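You operate a simulated robot arm through the tools that you are given. There is no shell and no other tool.

The job below is to be done with a simulated two-armed robot. You get a single attempt, and the scene is never put back.

JOB
Give the green gearbox two strokes of grease through its port.
Fine: hold the gearbox to draw the yellow dust plug and lay it on the bench. Seat the grease pump in the port and hold it while you push the red knob. Pump back in its rest, plug back in the port.
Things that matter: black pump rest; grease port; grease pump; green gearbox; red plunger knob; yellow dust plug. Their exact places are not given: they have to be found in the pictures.

The check looks at the end state, three seconds after you hand in, the way a careful person would. Anything else that was tipped, shoved, dropped, spilled or broken makes it a failure.

ROBOT AND FRAMES
Two 6-joint arms with two-finger parallel grippers on one trunk, on a base that drives. Base frame: it is fixed to the floor where the robot stands at the start and does not move with it; the origin is under the middle of the robot, x ahead of it, y to its left, z up; the surface under the hand at the start is at about z = 860. Lengths are in mm, angles in rad, forces in N, time in s.
The left shoulder is at the start at [70, 166, 1338], the right one opposite. With the tool pointing down near the work surface each hand reaches from about 640 to 840 mm from the robot's upright axis, wherever it stands, measured 20 degrees to its own side. Places, roughly: black pump rest [400, -200, 900]; grease port [500, -100, 900]; grease pump (4x4x12 cm) [400, -200, 900]; red plunger knob [400, -200, 1000]. Payload 3.91 kg a hand.
The TCP of each hand is the grasp point between the finger pads, 30 mm short of the fingertips. In the tool frame z runs along the fingers and y along their closing line. The gripper opens to 110 mm. The fingers are 20 mm wide and 10 mm thick; the gripper's body (48 by 112 mm) begins 55 mm behind the TCP.
Orientation is that of the tool frame in the base frame, as a unit quaternion [w, x, y, z]. With the fingers straight down and closing along the base's y, the tool's x points along the base's -x, its y along +y and its z along -z.

CONTROLS
- The arms move only by the tool nudge_tool. It takes "left_commands", "right_commands" or both (then of equal length, played together; a hand with none holds still); each is a list of rows, each a list of 3 entries, a list of its own where there are three numbers: the shift along the base's x, y, z in units of 250 mm (1.0 is 250 mm), then the turn, a rotation vector about the base's x, y, z in units of 60 degrees (1.0 is 60 degrees), then the gripper command, from -1 (shut) to 1 (fully open), values between in proportion. In form: [[[x, y, z], [rx, ry, rz], gripper], ...]. A call has 1 to 20 rows; each row is the pose to reach, as a shift and turn from the pose commanded when the call began. A call with a number of a shift or a turn outside -1 to 1 is refused whole. Each row takes 0.2 s and may step no farther than 50 mm and 0.15 rad from the row before; otherwise, or with a gripper value out of range, the whole call is refused. A pose out of reach is approached as far as the arm can. The call stops where the force on the tool passes 40 N (or 10 N more than at its start, if that is more) or the arm is blocked; 0.2 s more then pass. Each finger travels about 108 mm/s and halts on what it meets, pressing with about 44 N; the grip force reading is that of the motor and also rises with nothing between the fingers. The clock runs only during rows and for 0.2 s after the last one: add rows that repeat a pose to give the fingers time. It gives the time, the measured TCP pose, the force on the tool (base axes), the opening and the grip force at its end, in the units of the frame above (readings bear some noise), with the torque about the TCP (base axes, N m) and any sound that the robot's microphone picked up.
- Cameras (640 x 400 px; columns grow to the right, rows downward): "scene" is now at [118, -27, 1539.9]; the picture's right is [-0.37, -0.93, 0.00], its down [-0.74, 0.30, -0.60] and it looks along [0.56, -0.22, -0.80] (base axes); focal length 261 px, centre (320, 200). "left" rides on the left gripper at [77, -7, -115] in its tool frame; the picture's right is [0.09, 1.00, 0.00], its down [-0.80, 0.07, -0.59] and it looks along [-0.59, 0.05, 0.80] (tool axes); focal length 270 px, centre (320, 200). "right" rides on the right gripper at [77, 7, -114] in its tool frame; the picture's right is [-0.09, 1.00, 0.00], its down [-0.80, -0.07, -0.59] and it looks along [-0.59, -0.05, 0.80] (tool axes); focal length 270 px, centre (320, 200).
- grab_frame(camera): a new picture of that camera. The clock stands still meanwhile.
- slide_trunk(by): slides the trunk up (or, below 0, down) by that many mm; the arms and the scene camera ride with it, the base frame stays. It gives what a move gives, with no picture.
- roll_base(legs): drives the robot by 1 to 6 legs, each [ahead, left, turn to the left] in mm, mm and rad, along the robot's own axes; the way and the turn of a leg run together, so that a leg with both is an arc; at most 1500 mm and 3.142 rad a leg. The arms and the cameras ride along, it lands a little off, and it stops where it bumps. It gives what a move gives.
- aim_head(pan, tilt): turns the head with the scene camera to pan (to the left, within 1.501 rad either way) and tilt (down, from -0.506 to 1.204), counted from straight ahead of the robot. It gives what a move gives.
- measure_at(camera, pixels): for up to 12 pixels [column, row] of the newest picture of that camera ("zoom" is the newest enlarged one), the place [x, y, z] in the base frame of the surface seen there, good to about 2 mm. The clock stands still meanwhile.
- enlarge(camera, box): a new picture of the part [left, top, right, bottom] of that camera's present view, enlarged. The clock stands still meanwhile.
- hand_in(): hands the job in; it is judged then, once.

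Unless the task says otherwise, let go and move clear before handing in.

The tools are called after "Call:" by a JSON object that holds its "method" and its "body". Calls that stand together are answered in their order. nudge_tool: Moves the arms, as the interface text tells. Its arguments: {"type":"object","properties":{"left_commands":{"type":"array"},"right_commands":{"type":"array"}},"required":[]} The other tools are called the same way: slide_trunk (by) slides the trunk up or down; roll_base (legs) drives the base; aim_head (pan, tilt) turns the head that bears the scene camera; grab_frame (camera) takes a picture; measure_at (camera, pixels) gives the place of the surface under pixels of a picture; enlarge (camera, box) takes an enlarged picture of a part of a camera's view; hand_in () hands the job in.

At the start:

```text
time_s: 0.0
left_position: [683.2, 108.4, 998.8]
left_tool_rot: [0.0, 0.0, 1.0, 0.001]
left_ft_force: [0.9, -0.3, 0.2]
left_torque: [-0.02, 0.03, 0.01]
left_finger_gap: 110.1
left_gripper_force: 0.1
right_position: [420.9, -394.3, 1260.8]
right_tool_rot: [0.0, 0.0, 1.0, 0.0]
right_ft_force: [-0.9, -0.9, 0.2]
right_torque: [0.03, -0.03, -0.01]
right_finger_gap: 109.9
right_gripper_force: 0.1
trunk travel left (down, up): [-833.0, 107.0]
robot x, y, heading: [0.7, -2.7, 0.0]
head pan, tilt: [-0.379, 0.922]
```

scene: 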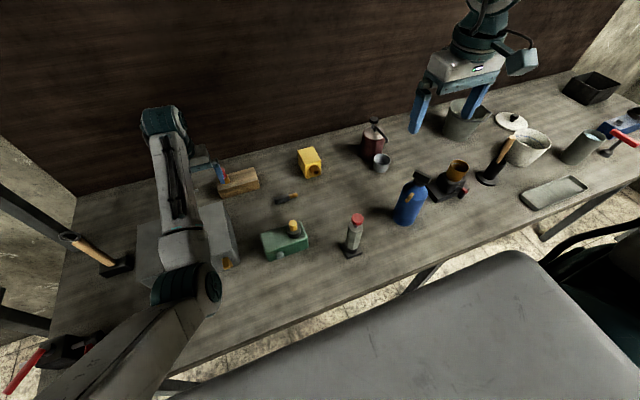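
right: 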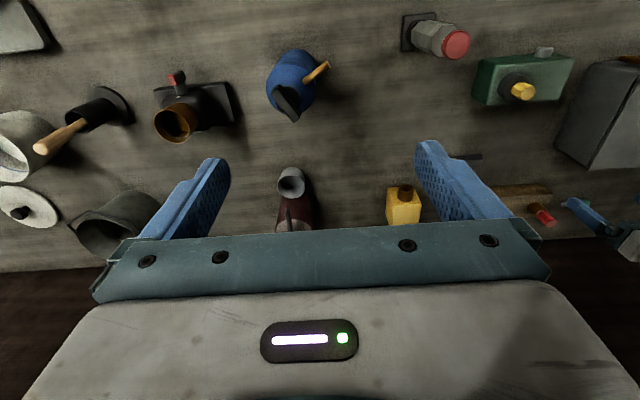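
left: 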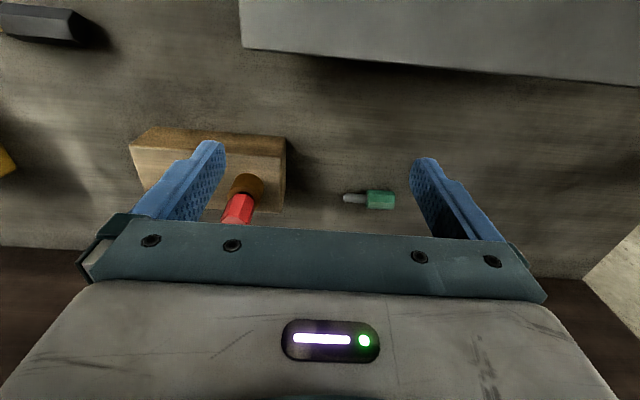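

The scene picture shows the green gearbox with its yellow plug near (288,238) and the pump with its red knob near (355,232). I'll enlarge that part before measuring.

Call:
{"method": "enlarge", "body": {"camera": "scene", "box": [240, 190, 400, 290]}}

Call:
{"method": "enlarge", "body": {"camera": "right", "box": [380, 0, 640, 160]}}

```text
4.00 times, centred on (320, 240) of scene
```

zoom: 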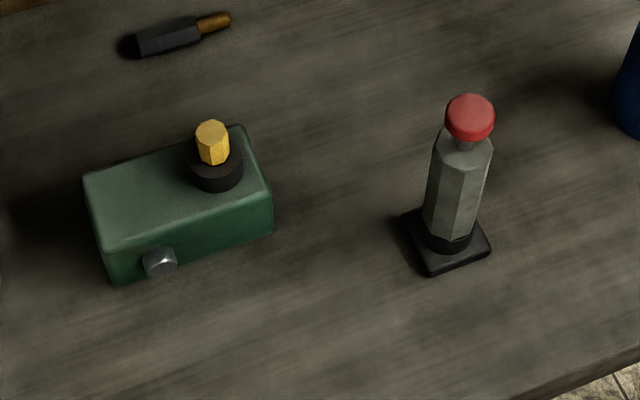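

```text
2.46 times, centred on (510, 80) of right
```

zoom: 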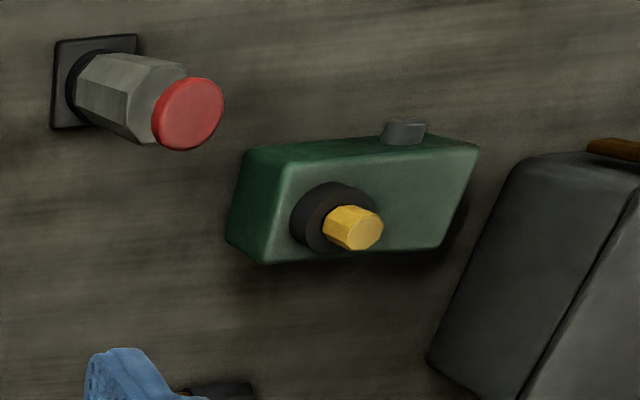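

The enlarged views show the gearbox as a green box with a black port collar and yellow plug on top, and a silver drain screw on the near side. I'll re-take the scene zoom and measure there.

Call:
{"method": "enlarge", "body": {"camera": "scene", "box": [240, 190, 400, 290]}}

Call:
{"method": "measure_at", "body": {"camera": "zoom", "pixels": [[212, 128], [214, 152], [215, 182], [192, 170], [240, 165], [86, 177], [240, 130], [268, 190], [104, 248], [160, 262], [110, 278], [272, 230]]}}

Call:
{"method": "measure_at", "body": {"camera": "zoom", "pixels": [[470, 110], [447, 115], [493, 120], [455, 155], [430, 190], [480, 190], [452, 230], [450, 262], [404, 215], [430, 275], [489, 245], [350, 280]]}}

```text
4.00 times, centred on (320, 240) of scene
```

zoom: 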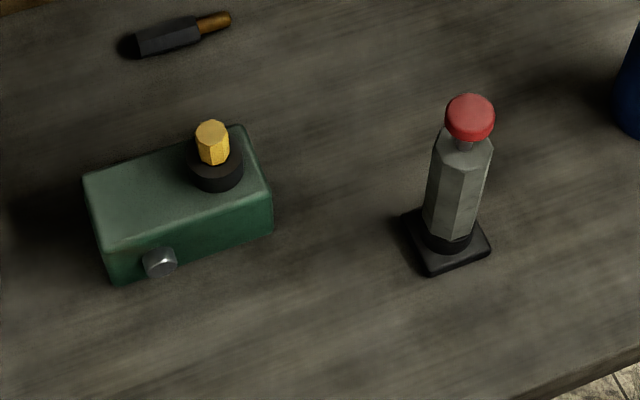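

```text
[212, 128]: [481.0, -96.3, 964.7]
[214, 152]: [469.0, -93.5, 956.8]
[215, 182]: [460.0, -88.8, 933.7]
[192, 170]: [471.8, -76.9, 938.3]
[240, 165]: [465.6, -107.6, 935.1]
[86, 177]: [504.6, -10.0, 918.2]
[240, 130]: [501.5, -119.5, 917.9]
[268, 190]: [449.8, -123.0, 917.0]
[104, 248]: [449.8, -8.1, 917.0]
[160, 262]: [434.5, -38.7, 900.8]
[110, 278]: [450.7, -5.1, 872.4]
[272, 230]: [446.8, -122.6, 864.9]
```

```text
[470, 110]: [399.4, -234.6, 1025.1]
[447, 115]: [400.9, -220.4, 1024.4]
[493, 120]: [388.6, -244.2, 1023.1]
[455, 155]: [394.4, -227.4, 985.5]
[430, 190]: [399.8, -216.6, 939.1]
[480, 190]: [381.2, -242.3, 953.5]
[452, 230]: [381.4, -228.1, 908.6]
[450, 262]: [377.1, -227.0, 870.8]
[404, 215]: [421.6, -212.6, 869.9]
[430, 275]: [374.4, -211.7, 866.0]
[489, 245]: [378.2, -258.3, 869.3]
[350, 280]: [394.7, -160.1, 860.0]
```

The gearbox spans about x 447–503, y −123 to −7 with its top at z 918. The plug is near (478,−95) with its top at 965, and the pump is near (396,−231) with its knob top at 1025. Next I'll check the room around the base, starting with the grey thing at (400,340).

Call:
{"method": "measure_at", "body": {"camera": "scene", "pixels": [[400, 340], [510, 255], [250, 380], [560, 380], [420, 265], [230, 350], [520, 330], [365, 400], [600, 220], [180, 380], [420, 275], [60, 340]]}}

Call:
{"method": "aim_head", "body": {"pan": -1.2, "tilt": 0.9}}

Call:
{"method": "grab_frame", "body": {"camera": "scene"}}

Call:
{"method": "aim_head", "body": {"pan": 0.6, "tilt": 0.9}}

Call:
{"method": "grab_frame", "body": {"camera": "scene"}}

```text
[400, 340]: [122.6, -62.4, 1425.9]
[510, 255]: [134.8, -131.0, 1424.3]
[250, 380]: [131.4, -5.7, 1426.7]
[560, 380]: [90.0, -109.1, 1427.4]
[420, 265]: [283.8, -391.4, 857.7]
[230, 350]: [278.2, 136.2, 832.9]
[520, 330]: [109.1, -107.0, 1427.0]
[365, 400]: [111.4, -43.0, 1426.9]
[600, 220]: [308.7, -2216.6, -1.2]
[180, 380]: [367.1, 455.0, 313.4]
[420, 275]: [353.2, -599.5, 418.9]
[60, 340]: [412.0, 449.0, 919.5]
```

```text
time_s: 1.1
left_position: [683.4, 109.2, 1000.8]
left_tool_rot: [0.0, -0.001, 1.0, 0.0]
left_ft_force: [0.4, 0.1, -0.1]
left_torque: [-0.01, 0.02, 0.01]
left_finger_gap: 110.2
left_gripper_force: 0.1
right_position: [420.9, -394.6, 1258.7]
right_tool_rot: [0.001, -0.001, 1.0, 0.001]
right_ft_force: [-0.2, 0.8, -0.4]
right_torque: [-0.02, 0.02, 0.01]
right_finger_gap: 110.2
right_gripper_force: 0.1
trunk travel left (down, up): [-833.0, 107.0]
robot x, y, heading: [-3.3, 2.2, -0.004]
head pan, tilt: [-1.201, 0.901]
```

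```text
taken
```

scene: 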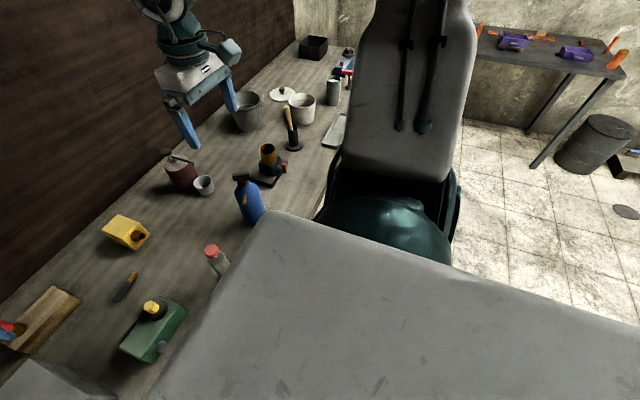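

```text
time_s: 3.0
left_position: [682.5, 110.5, 999.9]
left_tool_rot: [-0.001, 0.0, 1.0, 0.0]
left_ft_force: [0.7, -0.3, 0.0]
left_torque: [0.01, -0.02, -0.02]
left_finger_gap: 110.0
left_gripper_force: 0.2
right_position: [422.4, -392.7, 1260.4]
right_tool_rot: [0.0, 0.0, 1.0, 0.0]
right_ft_force: [0.0, -0.8, 0.2]
right_torque: [0.02, -0.03, 0.01]
right_finger_gap: 110.0
right_gripper_force: 0.0
trunk travel left (down, up): [-833.0, 107.0]
robot x, y, heading: [-0.9, 0.7, -0.002]
head pan, tilt: [0.6, 0.901]
```

```text
taken
```

scene: 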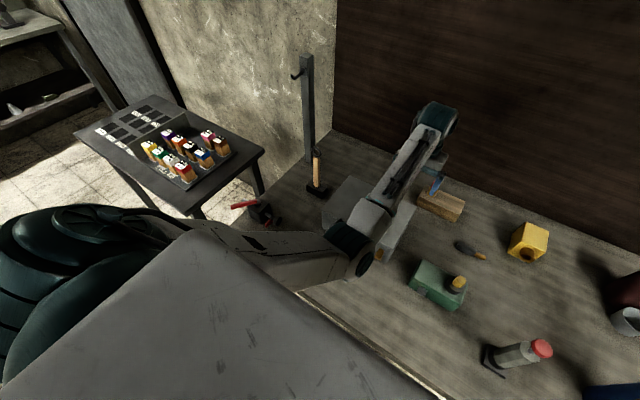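

The grey shape is the robot's own torso (z 1426), so it isn't an obstacle. Next I'll look behind and to the sides before backing up, and measure the neighbours: bottle, grey box and yellow block.

Call:
{"method": "aim_head", "body": {"pan": 1.5, "tilt": 0.4}}

Call:
{"method": "grab_frame", "body": {"camera": "scene"}}

Call:
{"method": "aim_head", "body": {"pan": -1.5, "tilt": 0.4}}

Call:
{"method": "grab_frame", "body": {"camera": "scene"}}

Call:
{"method": "aim_head", "body": {"pan": -0.15, "tilt": 0.95}}

Call:
{"method": "grab_frame", "body": {"camera": "scene"}}

```text
time_s: 4.2
left_position: [682.7, 109.2, 999.4]
left_tool_rot: [0.0, 0.0, 1.0, 0.0]
left_ft_force: [0.5, -0.3, -0.2]
left_torque: [0.0, -0.04, 0.03]
left_finger_gap: 110.1
left_gripper_force: 0.0
right_position: [421.4, -394.0, 1258.9]
right_tool_rot: [0.0, 0.0, 1.0, 0.001]
right_ft_force: [-0.6, 0.2, 0.7]
right_torque: [-0.01, 0.0, 0.02]
right_finger_gap: 110.0
right_gripper_force: 0.1
trunk travel left (down, up): [-833.0, 107.0]
robot x, y, heading: [-1.3, 2.0, -0.002]
head pan, tilt: [1.499, 0.4]
```

```text
taken
```

scene: 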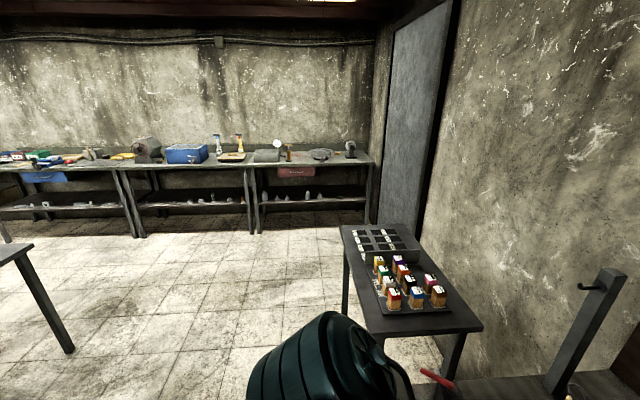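

```text
time_s: 6.8
left_position: [682.4, 110.3, 999.5]
left_tool_rot: [0.0, 0.0, 1.0, 0.001]
left_ft_force: [-0.4, -0.4, -0.2]
left_torque: [-0.01, -0.01, 0.02]
left_finger_gap: 109.9
left_gripper_force: 0.2
right_position: [422.3, -394.2, 1259.9]
right_tool_rot: [0.0, 0.0, 1.0, 0.001]
right_ft_force: [0.2, 0.1, 0.6]
right_torque: [-0.01, 0.01, -0.01]
right_finger_gap: 110.0
right_gripper_force: 0.0
trunk travel left (down, up): [-833.0, 107.0]
robot x, y, heading: [-0.7, 0.7, 0.0]
head pan, tilt: [-1.499, 0.4]
```

```text
taken
```

scene: 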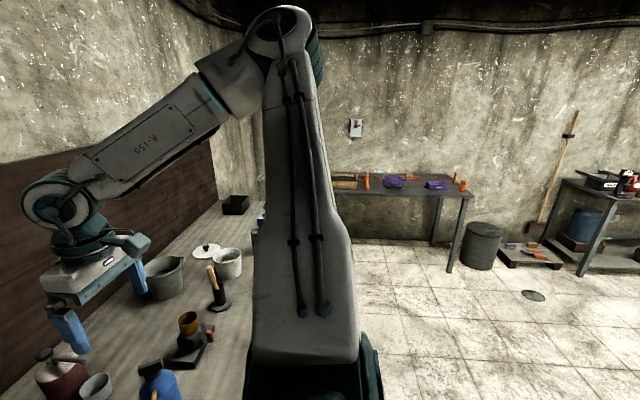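

```text
time_s: 8.2
left_position: [683.7, 108.8, 1000.6]
left_tool_rot: [0.0, 0.0, 1.0, 0.0]
left_ft_force: [0.1, -0.2, -0.3]
left_torque: [0.02, -0.01, -0.01]
left_finger_gap: 109.8
left_gripper_force: 0.1
right_position: [422.4, -393.8, 1260.5]
right_tool_rot: [0.0, 0.0, 1.0, 0.001]
right_ft_force: [-0.2, -0.3, 0.0]
right_torque: [0.0, 0.0, -0.01]
right_finger_gap: 110.1
right_gripper_force: 0.1
trunk travel left (down, up): [-833.0, 107.0]
robot x, y, heading: [-2.8, 0.9, 0.003]
head pan, tilt: [-0.15, 0.949]
```

```text
taken
```

scene: 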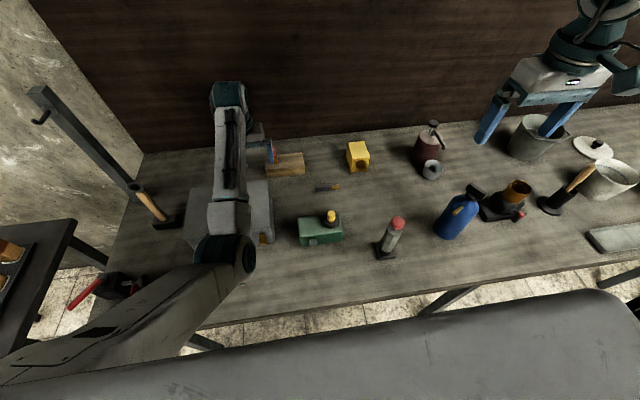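

The floor behind and to the sides looks clear. I'll measure the neighbouring objects at (455,220), (490,205), (265,215), (358,155), (20,245) and the elbow.

Call:
{"method": "measure_at", "body": {"camera": "scene", "pixels": [[455, 215], [475, 190], [440, 235], [428, 150], [266, 215], [190, 230], [358, 155], [327, 187], [285, 165], [505, 200], [70, 225], [20, 330]]}}

Call:
{"method": "measure_at", "body": {"camera": "scene", "pixels": [[210, 325], [120, 330], [240, 250], [230, 100], [80, 330], [110, 290], [190, 215], [240, 215], [220, 170], [430, 310]]}}

```text
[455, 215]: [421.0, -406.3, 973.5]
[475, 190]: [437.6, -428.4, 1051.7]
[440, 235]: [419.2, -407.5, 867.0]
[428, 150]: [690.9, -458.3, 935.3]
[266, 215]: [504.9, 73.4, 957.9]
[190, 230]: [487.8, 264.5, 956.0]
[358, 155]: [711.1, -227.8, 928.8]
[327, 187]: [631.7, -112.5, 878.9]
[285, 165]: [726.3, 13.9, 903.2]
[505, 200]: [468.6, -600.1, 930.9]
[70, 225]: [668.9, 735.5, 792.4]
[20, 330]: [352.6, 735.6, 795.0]
```

```text
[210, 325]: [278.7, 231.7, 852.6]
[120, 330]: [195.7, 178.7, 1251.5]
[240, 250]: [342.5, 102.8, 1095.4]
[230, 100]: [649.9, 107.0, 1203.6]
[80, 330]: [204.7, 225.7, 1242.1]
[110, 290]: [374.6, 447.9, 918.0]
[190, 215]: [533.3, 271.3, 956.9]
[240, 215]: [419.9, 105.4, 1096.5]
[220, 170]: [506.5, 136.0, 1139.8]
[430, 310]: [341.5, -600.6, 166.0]
```

The bottle is at about (430,−415) and a grey box sits just left of the gearbox, at y≥73 with its top at z 957. So the left hand has to come in at a modest tilt. I'll lift the left hand first, then back the robot up.

Call:
{"method": "nudge_tool", "body": {"left_commands": [[[0, 0, 0.15], [0, 0, 0], 1], [[0, 0, 0.3], [0, 0, 0], 1], [[0, 0, 0.45], [0, 0, 0], 1], [[0, 0, 0.6], [0, 0, 0], 1], [[0, 0, 0.7], [0, 0, 0], 1]]}}

Call:
{"method": "roll_base", "body": {"legs": [[-300, -80, 0]]}}

Call:
{"method": "aim_head", "body": {"pan": 0.0, "tilt": 0.7}}

Call:
{"method": "grab_frame", "body": {"camera": "scene"}}

```text
time_s: 9.4
left_position: [765.3, 88.1, 1120.3]
left_tool_rot: [-0.001, 0.0, 1.0, 0.0]
left_ft_force: [0.3, 0.6, 0.2]
left_torque: [0.03, -0.01, 0.01]
left_finger_gap: 110.3
left_gripper_force: 0.0
left hand out of reach, approached as far as the arm can: row 1, 2, 3, 4, 5
right_position: [420.8, -394.3, 1258.9]
right_tool_rot: [0.0, 0.001, 1.0, 0.0]
right_ft_force: [0.0, 0.7, 0.3]
right_torque: [-0.03, -0.01, -0.04]
right_finger_gap: 110.0
right_gripper_force: 0.1
trunk travel left (down, up): [-833.0, 107.0]
robot x, y, heading: [0.5, -0.6, -0.004]
head pan, tilt: [-0.15, 0.949]
```

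```text
time_s: 11.6
left_position: [460.3, 3.6, 1118.8]
left_tool_rot: [-0.001, 0.004, 1.0, 0.0]
left_ft_force: [1.1, -0.5, -0.3]
left_torque: [-0.01, -0.01, -0.04]
left_finger_gap: 109.8
left_gripper_force: 0.1
right_position: [113.6, -476.2, 1259.2]
right_tool_rot: [-0.001, 0.003, 1.0, 0.0]
right_ft_force: [0.9, -0.8, -1.1]
right_torque: [0.03, 0.05, 0.01]
right_finger_gap: 110.0
right_gripper_force: 0.0
trunk travel left (down, up): [-833.0, 107.0]
robot x, y, heading: [-307.0, -82.5, -0.007]
head pan, tilt: [-0.15, 0.949]
```

```text
time_s: 12.3
left_position: [457.5, 2.7, 1121.5]
left_tool_rot: [0.0, 0.003, 1.0, 0.0]
left_ft_force: [-0.4, 0.3, -0.1]
left_torque: [0.01, -0.04, 0.01]
left_finger_gap: 110.0
left_gripper_force: 0.0
right_position: [111.0, -477.4, 1259.2]
right_tool_rot: [0.0, 0.003, 1.0, 0.001]
right_ft_force: [0.2, 0.1, -0.1]
right_torque: [-0.01, -0.02, 0.03]
right_finger_gap: 109.8
right_gripper_force: 0.1
trunk travel left (down, up): [-833.0, 107.0]
robot x, y, heading: [-304.1, -79.8, -0.011]
head pan, tilt: [0.0, 0.7]
```

```text
taken
```

scene: 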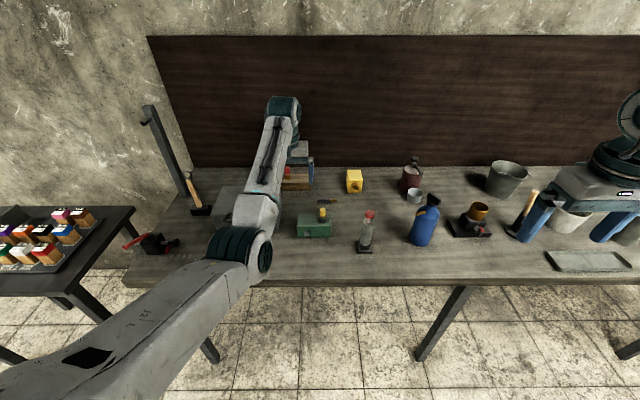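

The base is now at (−304,−80). The left arm drifted because that lift was beyond its reach, so I'll send a null row to see which commanded pose it works from.

Call:
{"method": "nudge_tool", "body": {"left_commands": [[[0, 0, 0], [0, 0, 0], 1]]}}

Call:
{"method": "grab_frame", "body": {"camera": "left"}}

```text
time_s: 12.7
left_position: [459.0, 2.8, 1118.3]
left_tool_rot: [0.001, 0.004, 1.0, -0.001]
left_ft_force: [0.9, 0.2, 0.9]
left_torque: [0.01, -0.04, -0.01]
left_finger_gap: 109.9
left_gripper_force: 0.0
right_position: [111.9, -476.7, 1259.3]
right_tool_rot: [0.0, 0.003, 1.0, 0.001]
right_ft_force: [0.5, -0.3, 0.5]
right_torque: [-0.02, 0.03, -0.01]
right_finger_gap: 109.6
right_gripper_force: 0.0
trunk travel left (down, up): [-833.0, 107.0]
robot x, y, heading: [-304.0, -82.2, -0.007]
head pan, tilt: [0.0, 0.7]
```

```text
taken
```

left: 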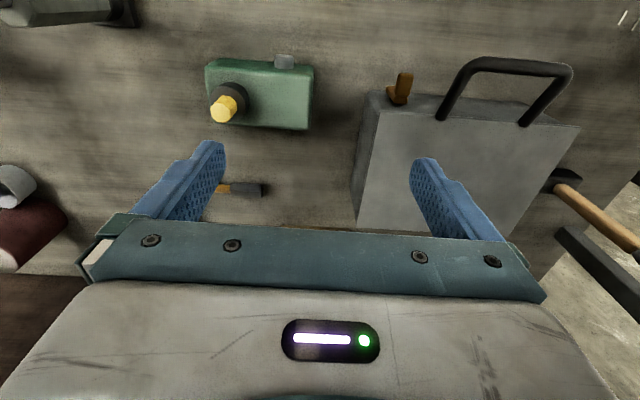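

It now holds at (459,3,1118), and the left view shows the gearbox and the grey toolbox with its latch and handle. I'll measure both there.

Call:
{"method": "measure_at", "body": {"camera": "left", "pixels": [[222, 109], [240, 93], [210, 67], [310, 68], [308, 127], [285, 61], [368, 98], [358, 170], [400, 82], [365, 230], [375, 118], [470, 70]]}}

Call:
{"method": "enlarge", "body": {"camera": "left", "box": [180, 30, 420, 180]}}

```text
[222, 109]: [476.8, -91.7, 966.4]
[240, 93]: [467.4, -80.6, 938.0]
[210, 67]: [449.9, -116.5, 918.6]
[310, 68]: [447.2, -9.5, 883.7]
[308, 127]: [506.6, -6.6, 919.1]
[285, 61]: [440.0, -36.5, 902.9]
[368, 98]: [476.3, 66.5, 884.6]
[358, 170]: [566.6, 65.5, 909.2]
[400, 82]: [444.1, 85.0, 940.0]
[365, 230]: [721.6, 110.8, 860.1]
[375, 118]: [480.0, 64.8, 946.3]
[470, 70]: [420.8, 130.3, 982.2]
```

```text
2.67 times, centred on (300, 105) of left
```

zoom: 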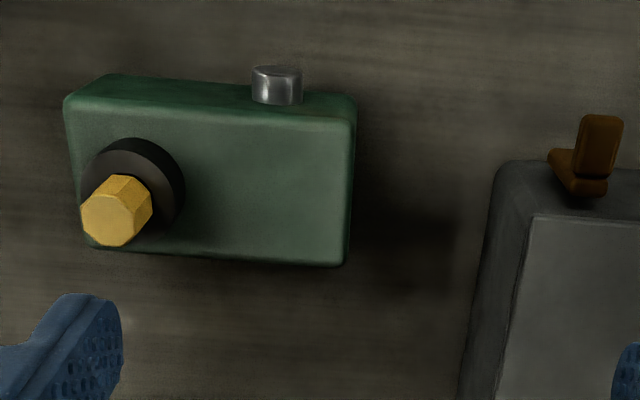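

The toolbox side is at y≈65 and the gearbox's left end at y≈−7. I'll pin down the plug, collar and screw in this zoom.

Call:
{"method": "measure_at", "body": {"camera": "zoom", "pixels": [[110, 218], [90, 215], [138, 215], [110, 240], [112, 198], [130, 185], [150, 155], [170, 190], [185, 180], [105, 160], [277, 90], [255, 85]]}}

Call:
{"method": "measure_at", "body": {"camera": "zoom", "pixels": [[300, 85], [300, 100], [255, 100], [350, 120], [345, 255], [345, 180], [85, 240], [72, 100], [110, 80], [340, 105], [220, 180], [277, 68]]}}

```text
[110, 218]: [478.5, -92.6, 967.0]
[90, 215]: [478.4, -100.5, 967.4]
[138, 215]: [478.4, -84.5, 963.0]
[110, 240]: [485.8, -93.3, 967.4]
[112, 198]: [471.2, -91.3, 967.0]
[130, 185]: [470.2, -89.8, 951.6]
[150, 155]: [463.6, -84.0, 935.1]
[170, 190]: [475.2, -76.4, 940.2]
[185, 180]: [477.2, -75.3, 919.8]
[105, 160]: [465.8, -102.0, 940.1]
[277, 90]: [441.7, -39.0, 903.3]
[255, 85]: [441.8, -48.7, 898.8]
```

```text
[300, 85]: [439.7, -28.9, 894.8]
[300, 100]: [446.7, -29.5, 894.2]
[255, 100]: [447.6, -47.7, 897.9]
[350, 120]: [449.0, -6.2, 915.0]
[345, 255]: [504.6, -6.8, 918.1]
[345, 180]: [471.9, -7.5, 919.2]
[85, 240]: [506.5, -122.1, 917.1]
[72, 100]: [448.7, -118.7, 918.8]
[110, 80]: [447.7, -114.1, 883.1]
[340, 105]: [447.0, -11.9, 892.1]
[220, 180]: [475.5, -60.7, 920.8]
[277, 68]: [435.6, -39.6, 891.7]
```

The plug axis is at (478,−92.5) with its top at z 967, the collar spans z 919–940, and the screw spans y −48 to −29. I'll turn the left hand +90° about z in two halves at height, keeping it clear, so that it closes along x.

Call:
{"method": "nudge_tool", "body": {"left_commands": [[[0, 0, 0], [0, 0, 0.125], 1], [[0, 0, 0], [0, 0, 0.25], 1], [[0, 0, 0], [0, 0, 0.375], 1], [[0, 0, 0], [0, 0, 0.5], 1], [[0, 0, 0], [0, 0, 0.625], 1], [[0, 0, 0], [0, 0, 0.75], 1]]}}

```text
time_s: 14.1
left_position: [458.3, 3.1, 1120.1]
left_tool_rot: [0.0, -0.38, 0.925, 0.0]
left_ft_force: [0.3, -0.4, 0.0]
left_torque: [0.04, -0.01, 0.0]
left_finger_gap: 109.9
left_gripper_force: 0.1
right_position: [111.3, -477.3, 1259.2]
right_tool_rot: [0.0, 0.004, 1.0, 0.0]
right_ft_force: [-0.6, 0.0, 0.0]
right_torque: [-0.02, 0.0, 0.02]
right_finger_gap: 110.0
right_gripper_force: 0.0
trunk travel left (down, up): [-833.0, 107.0]
robot x, y, heading: [-309.9, -80.2, -0.007]
head pan, tilt: [0.0, 0.7]
```

The yaw works. I'll finish the second half.

Call:
{"method": "nudge_tool", "body": {"left_commands": [[[0, 0, 0], [0, 0, 0.125], 1], [[0, 0, 0], [0, 0, 0.25], 1], [[0, 0, 0], [0, 0, 0.375], 1], [[0, 0, 0], [0, 0, 0.5], 1], [[0, 0, 0], [0, 0, 0.625], 1], [[0, 0, 0], [0, 0, 0.75], 1]]}}

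Call:
{"method": "grab_frame", "body": {"camera": "scene"}}

```text
time_s: 15.5
left_position: [459.6, 2.3, 1122.0]
left_tool_rot: [-0.001, -0.705, 0.709, 0.0]
left_ft_force: [0.0, 0.5, 0.1]
left_torque: [0.03, -0.03, -0.01]
left_finger_gap: 110.0
left_gripper_force: 0.0
right_position: [111.5, -475.2, 1260.0]
right_tool_rot: [0.0, 0.003, 1.0, 0.0]
right_ft_force: [0.2, -0.2, 0.1]
right_torque: [-0.01, -0.02, -0.03]
right_finger_gap: 109.9
right_gripper_force: 0.1
trunk travel left (down, up): [-833.0, 107.0]
robot x, y, heading: [-307.6, -80.6, -0.007]
head pan, tilt: [0.0, 0.7]
```

```text
taken
```

scene: 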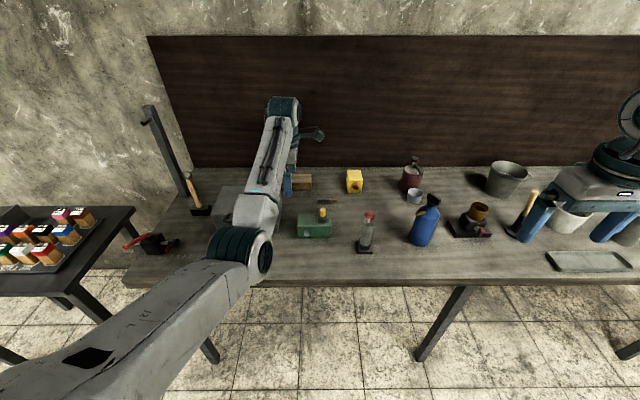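

The yaw is done and the camera now sits on the −y side. Next I'll tilt −30° about x while moving to (477,−11,1010), above the gearbox's left end.

Call:
{"method": "nudge_tool", "body": {"left_commands": [[[0.018, -0.013, -0.11], [-0.125, 0, 0], 1], [[0.036, -0.026, -0.22], [-0.25, 0, 0], 1], [[0.054, -0.04, -0.33], [-0.375, 0, 0], 1], [[0.07, -0.054, -0.44], [-0.5, 0, 0], 1]]}}

Call:
{"method": "grab_frame", "body": {"camera": "left"}}

Call:
{"method": "grab_frame", "body": {"camera": "scene"}}

```text
time_s: 16.5
left_position: [476.5, -10.5, 1008.9]
left_tool_rot: [-0.183, -0.68, 0.686, -0.183]
left_ft_force: [-0.4, 0.5, -1.0]
left_torque: [-0.01, 0.04, -0.04]
left_finger_gap: 109.8
left_gripper_force: 0.1
right_position: [111.9, -475.7, 1260.1]
right_tool_rot: [0.001, 0.004, 1.0, -0.001]
right_ft_force: [0.2, 0.0, -0.1]
right_torque: [-0.02, 0.04, -0.03]
right_finger_gap: 110.1
right_gripper_force: 0.1
trunk travel left (down, up): [-833.0, 107.0]
robot x, y, heading: [-310.3, -79.4, -0.009]
head pan, tilt: [0.0, 0.7]
```

```text
taken
```

left: 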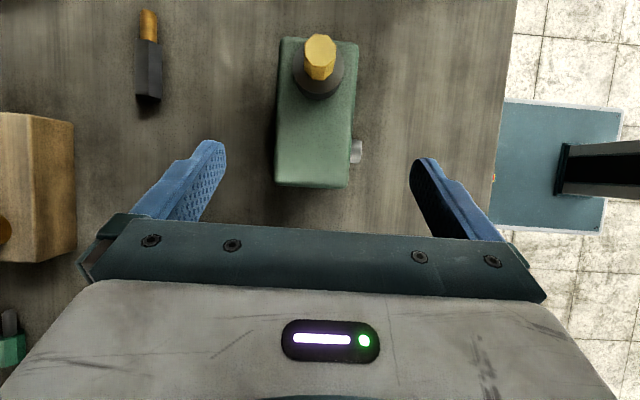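

```text
taken
```

scene: 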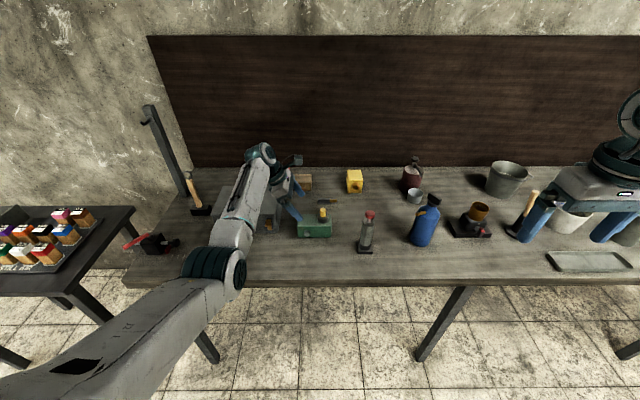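

The left fingers straddle the gearbox evenly, with the box at columns 277–357 between fingers at 210 and 425. I'll check how high the elbow is above the bench and toolbox before lowering.

Call:
{"method": "measure_at", "body": {"camera": "scene", "pixels": [[238, 270], [230, 285], [215, 270], [240, 235], [260, 150], [265, 200], [295, 185], [200, 280]]}}

Call:
{"method": "enlarge", "body": {"camera": "scene", "box": [160, 120, 400, 270]}}

```text
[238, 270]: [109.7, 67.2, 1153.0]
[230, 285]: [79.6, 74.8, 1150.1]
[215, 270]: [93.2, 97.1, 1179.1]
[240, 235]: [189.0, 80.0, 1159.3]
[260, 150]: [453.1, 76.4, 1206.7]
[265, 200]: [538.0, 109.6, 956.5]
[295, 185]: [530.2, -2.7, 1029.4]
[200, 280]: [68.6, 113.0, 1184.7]
```

```text
2.67 times, centred on (280, 195) of scene
```

zoom: 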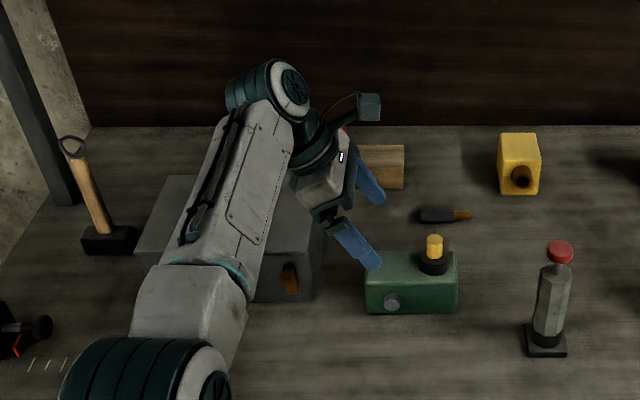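

The elbow is well clear, with surfaces at z≈1150. I'll lower to z≈935 first and watch forces.

Call:
{"method": "nudge_tool", "body": {"left_commands": [[[0.002, 0, -0.1], [0, 0, 0], 1], [[0.002, 0, -0.2], [0, 0, 0], 1], [[0.002, 0, -0.3], [0, 0, 0], 1]]}}

Call:
{"method": "enlarge", "body": {"camera": "scene", "box": [160, 120, 400, 270]}}

Call:
{"method": "grab_frame", "body": {"camera": "left"}}

```text
time_s: 17.3
left_position: [475.9, -12.7, 936.4]
left_tool_rot: [-0.182, -0.68, 0.686, -0.184]
left_ft_force: [-0.1, 0.0, 0.0]
left_torque: [0.02, -0.01, 0.03]
left_finger_gap: 109.8
left_gripper_force: 0.0
right_position: [111.3, -478.4, 1259.4]
right_tool_rot: [0.001, 0.004, 1.0, 0.0]
right_ft_force: [0.3, 0.2, 0.2]
right_torque: [-0.01, 0.01, 0.04]
right_finger_gap: 109.9
right_gripper_force: 0.1
trunk travel left (down, up): [-833.0, 107.0]
robot x, y, heading: [-308.3, -75.9, -0.009]
head pan, tilt: [0.0, 0.7]
```

```text
2.67 times, centred on (280, 195) of scene
```

zoom: 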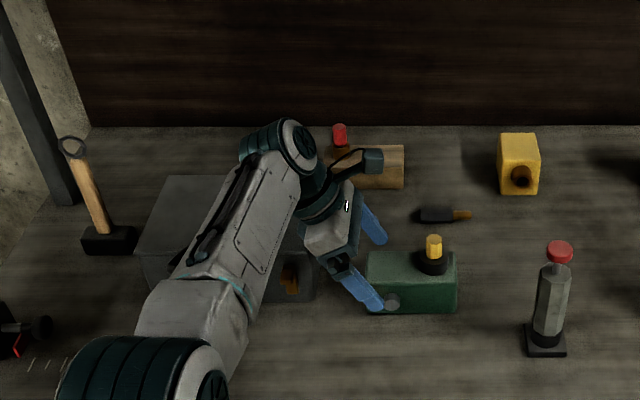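

```text
taken
```

left: 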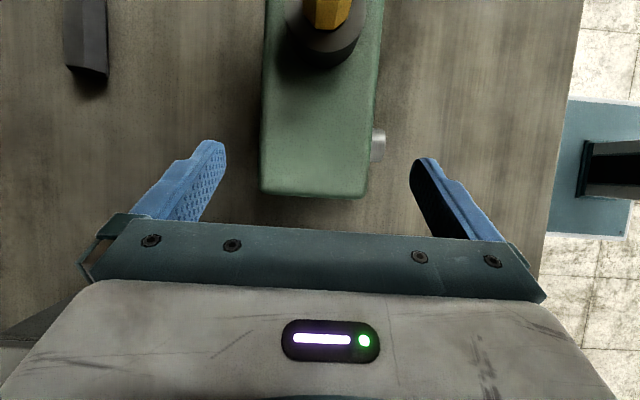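

There is good clearance and the box is centred between the fingers. I'll lower to z≈897, then close on the box.

Call:
{"method": "nudge_tool", "body": {"left_commands": [[[0.002, 0.002, -0.08], [0, 0, 0], 1], [[0.002, 0.004, -0.155], [0, 0, 0], 1], [[0.002, 0.004, -0.155], [0, 0, 0], 1], [[0.002, 0.004, -0.155], [0, 0, 0], 0.3], [[0.002, 0.004, -0.155], [0, 0, 0], 0.3]]}}

Call:
{"method": "grab_frame", "body": {"camera": "left"}}

Call:
{"method": "enlarge", "body": {"camera": "scene", "box": [220, 160, 380, 260]}}

```text
time_s: 18.6
left_position: [476.7, -19.5, 903.9]
left_tool_rot: [-0.182, -0.677, 0.688, -0.188]
left_ft_force: [-7.8, -15.0, 11.1]
left_torque: [2.86, 0.29, 0.45]
left_finger_gap: 76.3
left_gripper_force: 43.9
right_position: [107.9, -479.1, 1260.7]
right_tool_rot: [0.002, 0.005, 1.0, 0.001]
right_ft_force: [0.7, -0.2, 0.0]
right_torque: [0.0, 0.02, 0.01]
right_finger_gap: 109.8
right_gripper_force: 0.1
trunk travel left (down, up): [-833.0, 107.0]
robot x, y, heading: [-306.1, -79.0, -0.012]
head pan, tilt: [0.0, 0.7]
stopped in row 5 (left hand): the force on the tool passed its limit at 41 N (the readings are from after the stop); the commanded pose is now the measured one
```

```text
taken
```

left: 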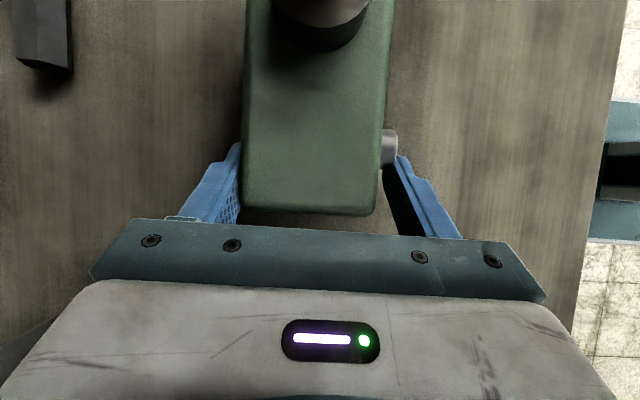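

```text
4.00 times, centred on (300, 210) of scene
```

zoom: 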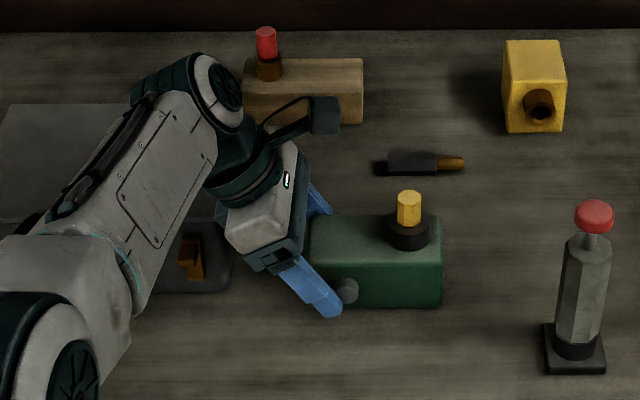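

The grip stopped at 76 mm and the TCP was pushed to y −19.5, z 904. The front finger has caught the screw, and something, maybe the toolbox rim, is pushing the hand toward −y. I'll open and see what the force is.

Call:
{"method": "nudge_tool", "body": {"left_commands": [[[0, 0, 0], [0, 0, 0], 0.6], [[0, 0, 0], [0, 0, 0], 1]]}}

Call:
{"method": "grab_frame", "body": {"camera": "left"}}

```text
time_s: 19.1
left_position: [475.8, -18.3, 902.7]
left_tool_rot: [-0.18, -0.679, 0.687, -0.187]
left_ft_force: [-6.5, -18.7, 11.6]
left_torque: [2.02, -0.21, 0.58]
left_finger_gap: 109.8
left_gripper_force: 0.2
right_position: [107.8, -481.2, 1260.2]
right_tool_rot: [0.002, 0.004, 1.0, 0.001]
right_ft_force: [-0.7, -0.4, 0.0]
right_torque: [-0.01, 0.0, -0.02]
right_finger_gap: 110.2
right_gripper_force: 0.1
trunk travel left (down, up): [-833.0, 107.0]
robot x, y, heading: [-308.0, -79.2, -0.007]
head pan, tilt: [0.0, 0.7]
```

```text
taken
```

left: 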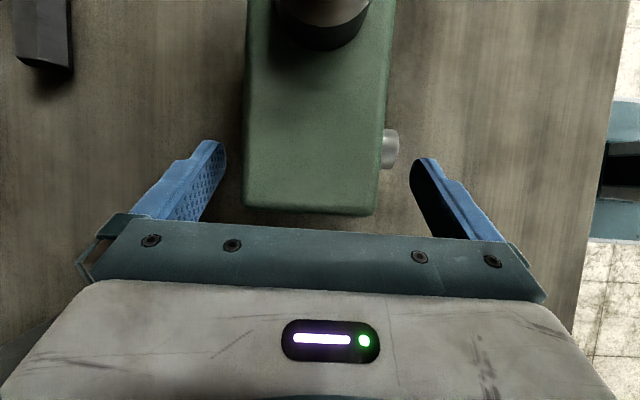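

Even with the fingers open there is a steady push of (−6.5,−18.7,+11.6) N, so the gripper body or wrist is leaning on the toolbox edge. I'll raise straight up to get off it, then check that the toolbox hasn't moved.

Call:
{"method": "nudge_tool", "body": {"left_commands": [[[0, -0.01, 0.05], [0, 0, 0], 1], [[0, -0.01, 0.15], [0, 0, 0], 1], [[0, 0, 0.3], [0, 0, 0], 1], [[0, 0, 0.4], [0, 0, 0], 1]]}}

Call:
{"method": "enlarge", "body": {"camera": "scene", "box": [160, 120, 400, 270]}}

Call:
{"method": "grab_frame", "body": {"camera": "left"}}

```text
time_s: 20.1
left_position: [478.9, -13.3, 1001.4]
left_tool_rot: [-0.182, -0.679, 0.687, -0.185]
left_ft_force: [0.3, 1.0, -0.4]
left_torque: [0.01, -0.04, 0.02]
left_finger_gap: 109.8
left_gripper_force: 0.0
right_position: [112.1, -477.6, 1259.2]
right_tool_rot: [0.0, 0.004, 1.0, 0.001]
right_ft_force: [1.2, 0.6, 0.7]
right_torque: [0.0, 0.03, -0.01]
right_finger_gap: 110.0
right_gripper_force: 0.0
trunk travel left (down, up): [-833.0, 107.0]
robot x, y, heading: [-307.1, -80.0, -0.006]
head pan, tilt: [0.0, 0.7]
```

```text
2.67 times, centred on (280, 195) of scene
```

zoom: 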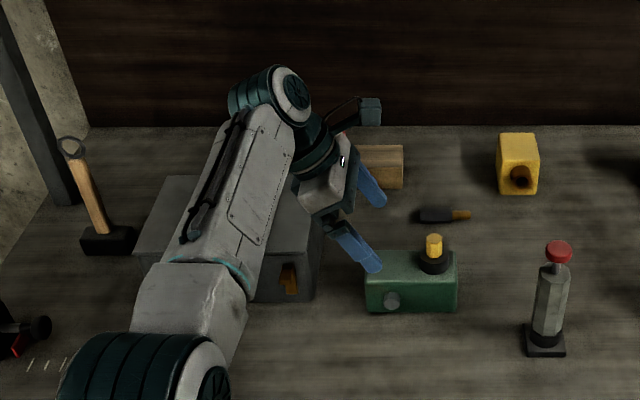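

```text
taken
```

left: 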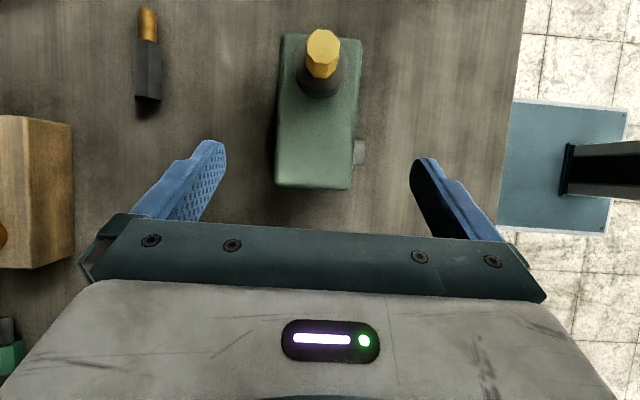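

The reading is back to zero, and the gearbox and toolbox look unmoved, with the gearbox still at zoom columns 365–457. I'll cut the tilt to 15°, which keeps the wrist above the toolbox and the finger left of the screw.

Call:
{"method": "nudge_tool", "body": {"left_commands": [[[-0.003, 0, -0.1], [0.125, 0, 0], 1], [[-0.006, 0, -0.2], [0.25, 0, 0], 1], [[-0.006, 0, -0.25], [0.25, 0, 0], 1], [[-0.006, 0, -0.25], [0.25, 0, 0], 1]]}}

Call:
{"method": "grab_frame", "body": {"camera": "left"}}

Call:
{"method": "enlarge", "body": {"camera": "scene", "box": [220, 160, 380, 260]}}

```text
time_s: 21.1
left_position: [476.4, -13.7, 937.6]
left_tool_rot: [-0.092, -0.697, 0.705, -0.095]
left_ft_force: [-0.1, -0.1, -0.3]
left_torque: [-0.01, 0.01, 0.02]
left_finger_gap: 110.1
left_gripper_force: 0.1
right_position: [111.1, -477.7, 1259.5]
right_tool_rot: [0.0, 0.004, 1.0, -0.001]
right_ft_force: [0.3, 0.9, 0.1]
right_torque: [0.0, -0.01, 0.05]
right_finger_gap: 110.0
right_gripper_force: 0.1
trunk travel left (down, up): [-833.0, 107.0]
robot x, y, heading: [-309.5, -76.6, -0.007]
head pan, tilt: [0.0, 0.7]
```

```text
taken
```

left: 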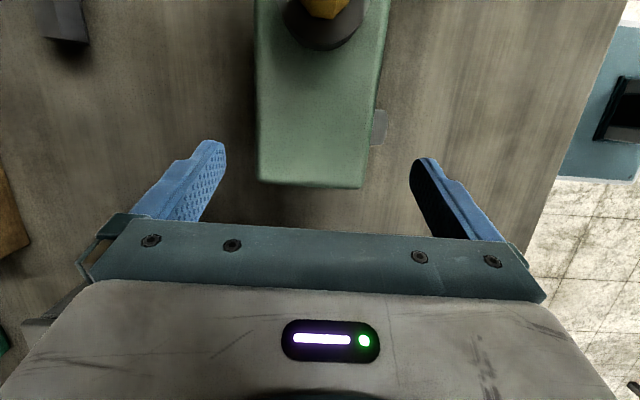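

```text
4.00 times, centred on (300, 210) of scene
```

zoom: 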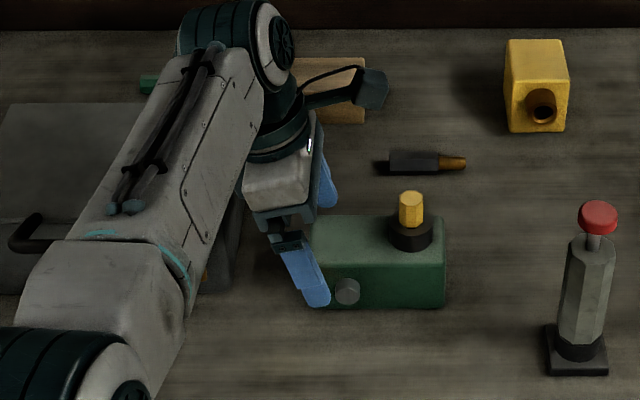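

At 15° the hand is free at z 937, with the finger left of the screw. I'll lower to ~897 with the fingers open and check the force.

Call:
{"method": "nudge_tool", "body": {"left_commands": [[[0.002, 0, -0.08], [0, 0, 0], 1], [[0.002, 0, -0.15], [0, 0, 0], 1], [[0.002, 0, -0.15], [0, 0, 0], 1]]}}

Call:
{"method": "grab_frame", "body": {"camera": "left"}}

Call:
{"method": "enlarge", "body": {"camera": "scene", "box": [220, 160, 380, 260]}}

```text
time_s: 21.9
left_position: [475.6, -14.0, 900.7]
left_tool_rot: [-0.093, -0.697, 0.705, -0.095]
left_ft_force: [0.4, 0.1, 0.3]
left_torque: [-0.02, 0.01, -0.01]
left_finger_gap: 109.8
left_gripper_force: 0.0
right_position: [111.1, -478.6, 1258.1]
right_tool_rot: [0.0, 0.005, 1.0, -0.001]
right_ft_force: [0.3, 0.1, -0.5]
right_torque: [0.0, 0.03, 0.03]
right_finger_gap: 109.8
right_gripper_force: 0.1
trunk travel left (down, up): [-833.0, 107.0]
robot x, y, heading: [-305.7, -81.3, -0.01]
head pan, tilt: [0.0, 0.7]
```

```text
taken
```

left: 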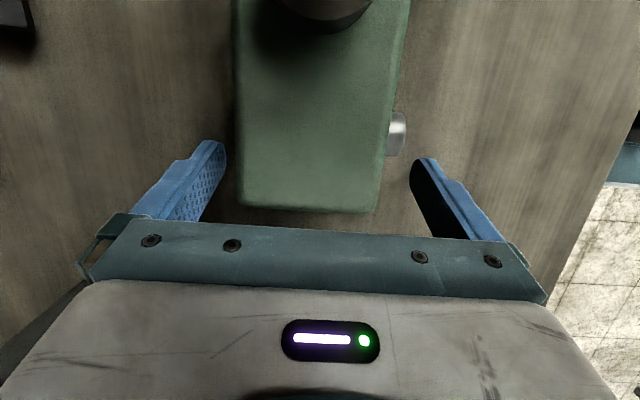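

```text
4.00 times, centred on (300, 210) of scene
```

zoom: 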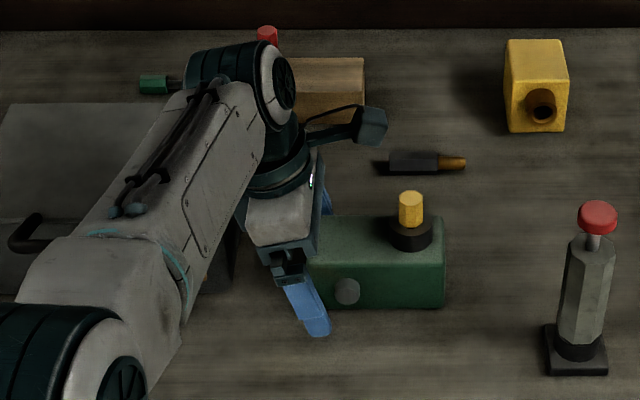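

The force is zero at z≈900, but the screw's lower edge (row 157) is almost level with the front fingertip (row 160). I'll shift +3 mm in y for margin, then close gently.

Call:
{"method": "nudge_tool", "body": {"left_commands": [[[0.003, 0.012, -0.008], [0, 0, 0], 1], [[0.003, 0.012, -0.008], [0, 0, 0], 0.4], [[0.003, 0.012, -0.008], [0, 0, 0], 0.2], [[0.003, 0.012, -0.008], [0, 0, 0], 0.2]]}}

Call:
{"method": "grab_frame", "body": {"camera": "left"}}

```text
time_s: 22.9
left_position: [479.0, -9.6, 899.0]
left_tool_rot: [-0.092, -0.697, 0.705, -0.095]
left_ft_force: [1.3, -0.2, 0.2]
left_torque: [0.01, -0.07, 0.04]
left_finger_gap: 66.8
left_gripper_force: 1.3
right_position: [110.5, -477.0, 1258.6]
right_tool_rot: [0.0, 0.004, 1.0, 0.001]
right_ft_force: [-0.1, 0.0, -0.2]
right_torque: [0.01, -0.01, 0.01]
right_finger_gap: 109.9
right_gripper_force: 0.0
trunk travel left (down, up): [-833.0, 107.0]
robot x, y, heading: [-304.5, -79.2, -0.008]
head pan, tilt: [0.0, 0.7]
```

```text
taken
```

left: 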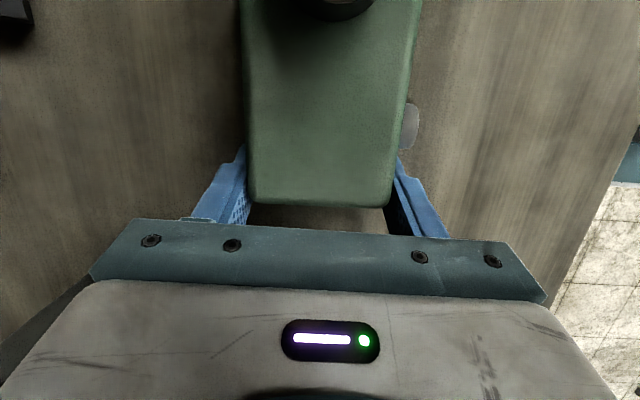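

The gap is 66.8 with no contact and the screw (410,125) is clear of the finger. I'll close fully on the box.

Call:
{"method": "nudge_tool", "body": {"left_commands": [[[0, 0, 0], [0, 0, 0], 0.05], [[0, 0, 0], [0, 0, 0], -0.2], [[0, 0, 0], [0, 0, 0], -0.2], [[0, 0, 0], [0, 0, 0], -0.2]]}}

Call:
{"method": "grab_frame", "body": {"camera": "left"}}

Call:
{"method": "enlarge", "body": {"camera": "scene", "box": [260, 160, 420, 260]}}

```text
time_s: 23.9
left_position: [478.7, -10.2, 898.8]
left_tool_rot: [-0.092, -0.697, 0.705, -0.095]
left_ft_force: [4.6, 1.2, 2.2]
left_torque: [0.16, 0.28, 0.17]
left_finger_gap: 65.3
left_gripper_force: 44.1
right_position: [112.1, -477.3, 1260.2]
right_tool_rot: [0.0, 0.005, 1.0, 0.0]
right_ft_force: [-0.7, -0.9, -0.5]
right_torque: [0.03, 0.01, -0.02]
right_finger_gap: 110.0
right_gripper_force: 0.1
trunk travel left (down, up): [-833.0, 107.0]
robot x, y, heading: [-306.6, -80.8, -0.008]
head pan, tilt: [0.0, 0.7]
```

```text
taken
```

left: 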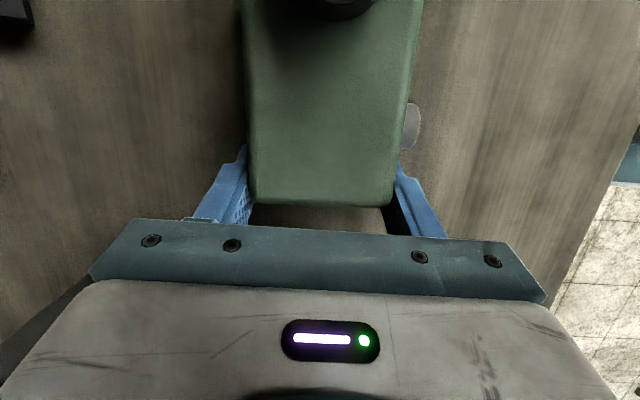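

```text
4.00 times, centred on (340, 210) of scene
```

zoom: 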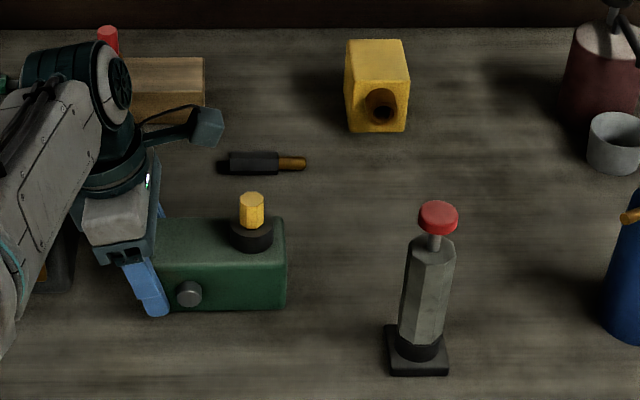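

The gearbox is held (44 N, gap 65) and hasn't moved. Next I'll bring the right hand over, yawing +90° while moving toward a point high and to the right of the plug.

Call:
{"method": "nudge_tool", "body": {"right_commands": [[[0.12, 0.1, 0], [0, 0, 0.125], 1], [[0.24, 0.2, 0], [0, 0, 0.25], 1], [[0.36, 0.3, -0.02], [0, 0, 0.375], 1], [[0.48, 0.4, -0.04], [0, 0, 0.5], 1], [[0.6, 0.5, -0.06], [0, 0, 0.625], 1], [[0.72, 0.6, -0.08], [0, 0, 0.75], 1]]}}

```text
time_s: 25.4
left_position: [477.2, -9.9, 899.0]
left_tool_rot: [-0.092, -0.696, 0.706, -0.095]
left_ft_force: [-1.8, 0.3, 1.6]
left_torque: [0.7, 0.53, -0.08]
left_finger_gap: 65.2
left_gripper_force: 43.8
right_position: [109.7, -435.2, 1130.7]
right_tool_rot: [0.02, -0.366, 0.93, -0.027]
right_ft_force: [-0.5, -0.1, 0.4]
right_torque: [0.02, 0.03, -0.01]
right_finger_gap: 109.9
right_gripper_force: 0.0
right hand out of reach, approached as far as the arm can: row 1, 2, 3, 4, 5, 6
trunk travel left (down, up): [-833.0, 107.0]
robot x, y, heading: [-305.0, -81.5, -0.009]
head pan, tilt: [0.0, 0.7]
```

The right hand couldn't follow that path. It ended at (110,−435,1131), so I'll look at its configuration before commanding more.

Call:
{"method": "aim_head", "body": {"pan": -0.7, "tilt": 0.5}}

Call:
{"method": "grab_frame", "body": {"camera": "scene"}}

Call:
{"method": "grab_frame", "body": {"camera": "right"}}

```text
time_s: 26.4
left_position: [477.0, -10.2, 898.9]
left_tool_rot: [-0.092, -0.697, 0.705, -0.095]
left_ft_force: [-3.9, 0.3, -0.8]
left_torque: [0.63, 0.48, 0.05]
left_finger_gap: 65.0
left_gripper_force: 43.6
right_position: [109.1, -435.1, 1130.8]
right_tool_rot: [0.019, -0.366, 0.93, -0.027]
right_ft_force: [-0.3, -0.2, 0.4]
right_torque: [0.0, 0.01, 0.02]
right_finger_gap: 109.7
right_gripper_force: 0.1
trunk travel left (down, up): [-833.0, 107.0]
robot x, y, heading: [-311.4, -80.2, -0.009]
head pan, tilt: [-0.7, 0.499]
```

```text
taken
```

scene: 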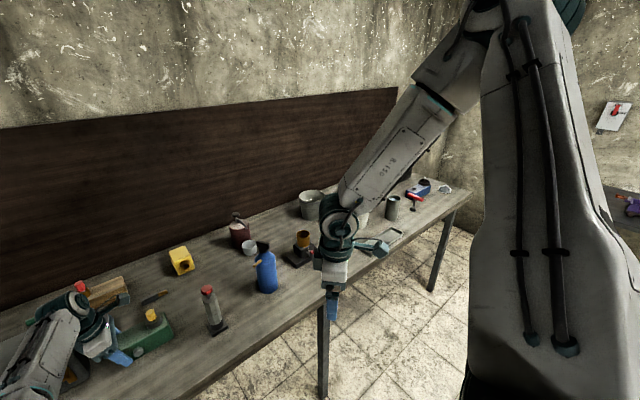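

```text
taken
```

right: 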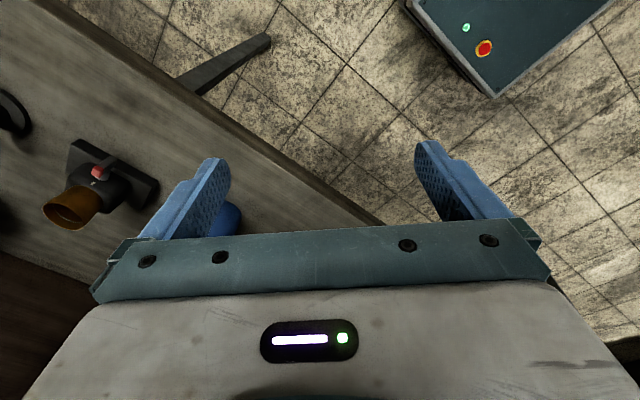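

The right arm is folded elbow-up with its hand still off the bench edge. I'll try a plain forward move (+x) at this height without turning.

Call:
{"method": "nudge_tool", "body": {"right_commands": [[[0.12, 0, 0], [0, 0, 0], 1], [[0.24, 0.0, 0], [0, 0, 0], 1], [[0.36, 0.0, 0], [0, 0, 0], 1]]}}

```text
time_s: 27.2
left_position: [477.6, -10.7, 898.0]
left_tool_rot: [-0.092, -0.697, 0.705, -0.095]
left_ft_force: [-2.6, 0.0, -0.1]
left_torque: [0.62, 0.41, 0.04]
left_finger_gap: 65.1
left_gripper_force: 43.9
right_position: [128.5, -442.6, 1110.3]
right_tool_rot: [0.021, -0.365, 0.93, -0.029]
right_ft_force: [-0.5, -0.2, 0.3]
right_torque: [-0.01, 0.0, 0.02]
right_finger_gap: 110.1
right_gripper_force: 0.0
right hand out of reach, approached as far as the arm can: row 1, 2, 3
trunk travel left (down, up): [-833.0, 107.0]
robot x, y, heading: [-306.8, -81.1, -0.007]
head pan, tilt: [-0.7, 0.499]
```

It slides along a reach limit: going forward needs a lower hand. I'll go down first (to ~z 1030) and then forward, staying right of the bottle's line until I see how it behaves.

Call:
{"method": "nudge_tool", "body": {"right_commands": [[[0, 0, -0.12], [0, 0, 0], 1], [[0, 0.0, -0.24], [0, 0, 0], 1], [[0.0, 0.0, -0.32], [0, 0, 0], 1]]}}

```text
time_s: 28.0
left_position: [476.9, -9.3, 899.1]
left_tool_rot: [-0.093, -0.697, 0.705, -0.094]
left_ft_force: [-3.8, 0.0, -0.2]
left_torque: [0.65, 0.45, 0.02]
left_finger_gap: 64.9
left_gripper_force: 44.0
right_position: [124.4, -449.3, 1030.8]
right_tool_rot: [0.021, -0.367, 0.93, -0.027]
right_ft_force: [0.3, 0.0, 0.9]
right_torque: [0.03, 0.01, -0.02]
right_finger_gap: 110.0
right_gripper_force: 0.1
right hand out of reach, approached as far as the arm can: row 2, 3
trunk travel left (down, up): [-833.0, 107.0]
robot x, y, heading: [-307.0, -80.8, -0.004]
head pan, tilt: [-0.7, 0.499]
```

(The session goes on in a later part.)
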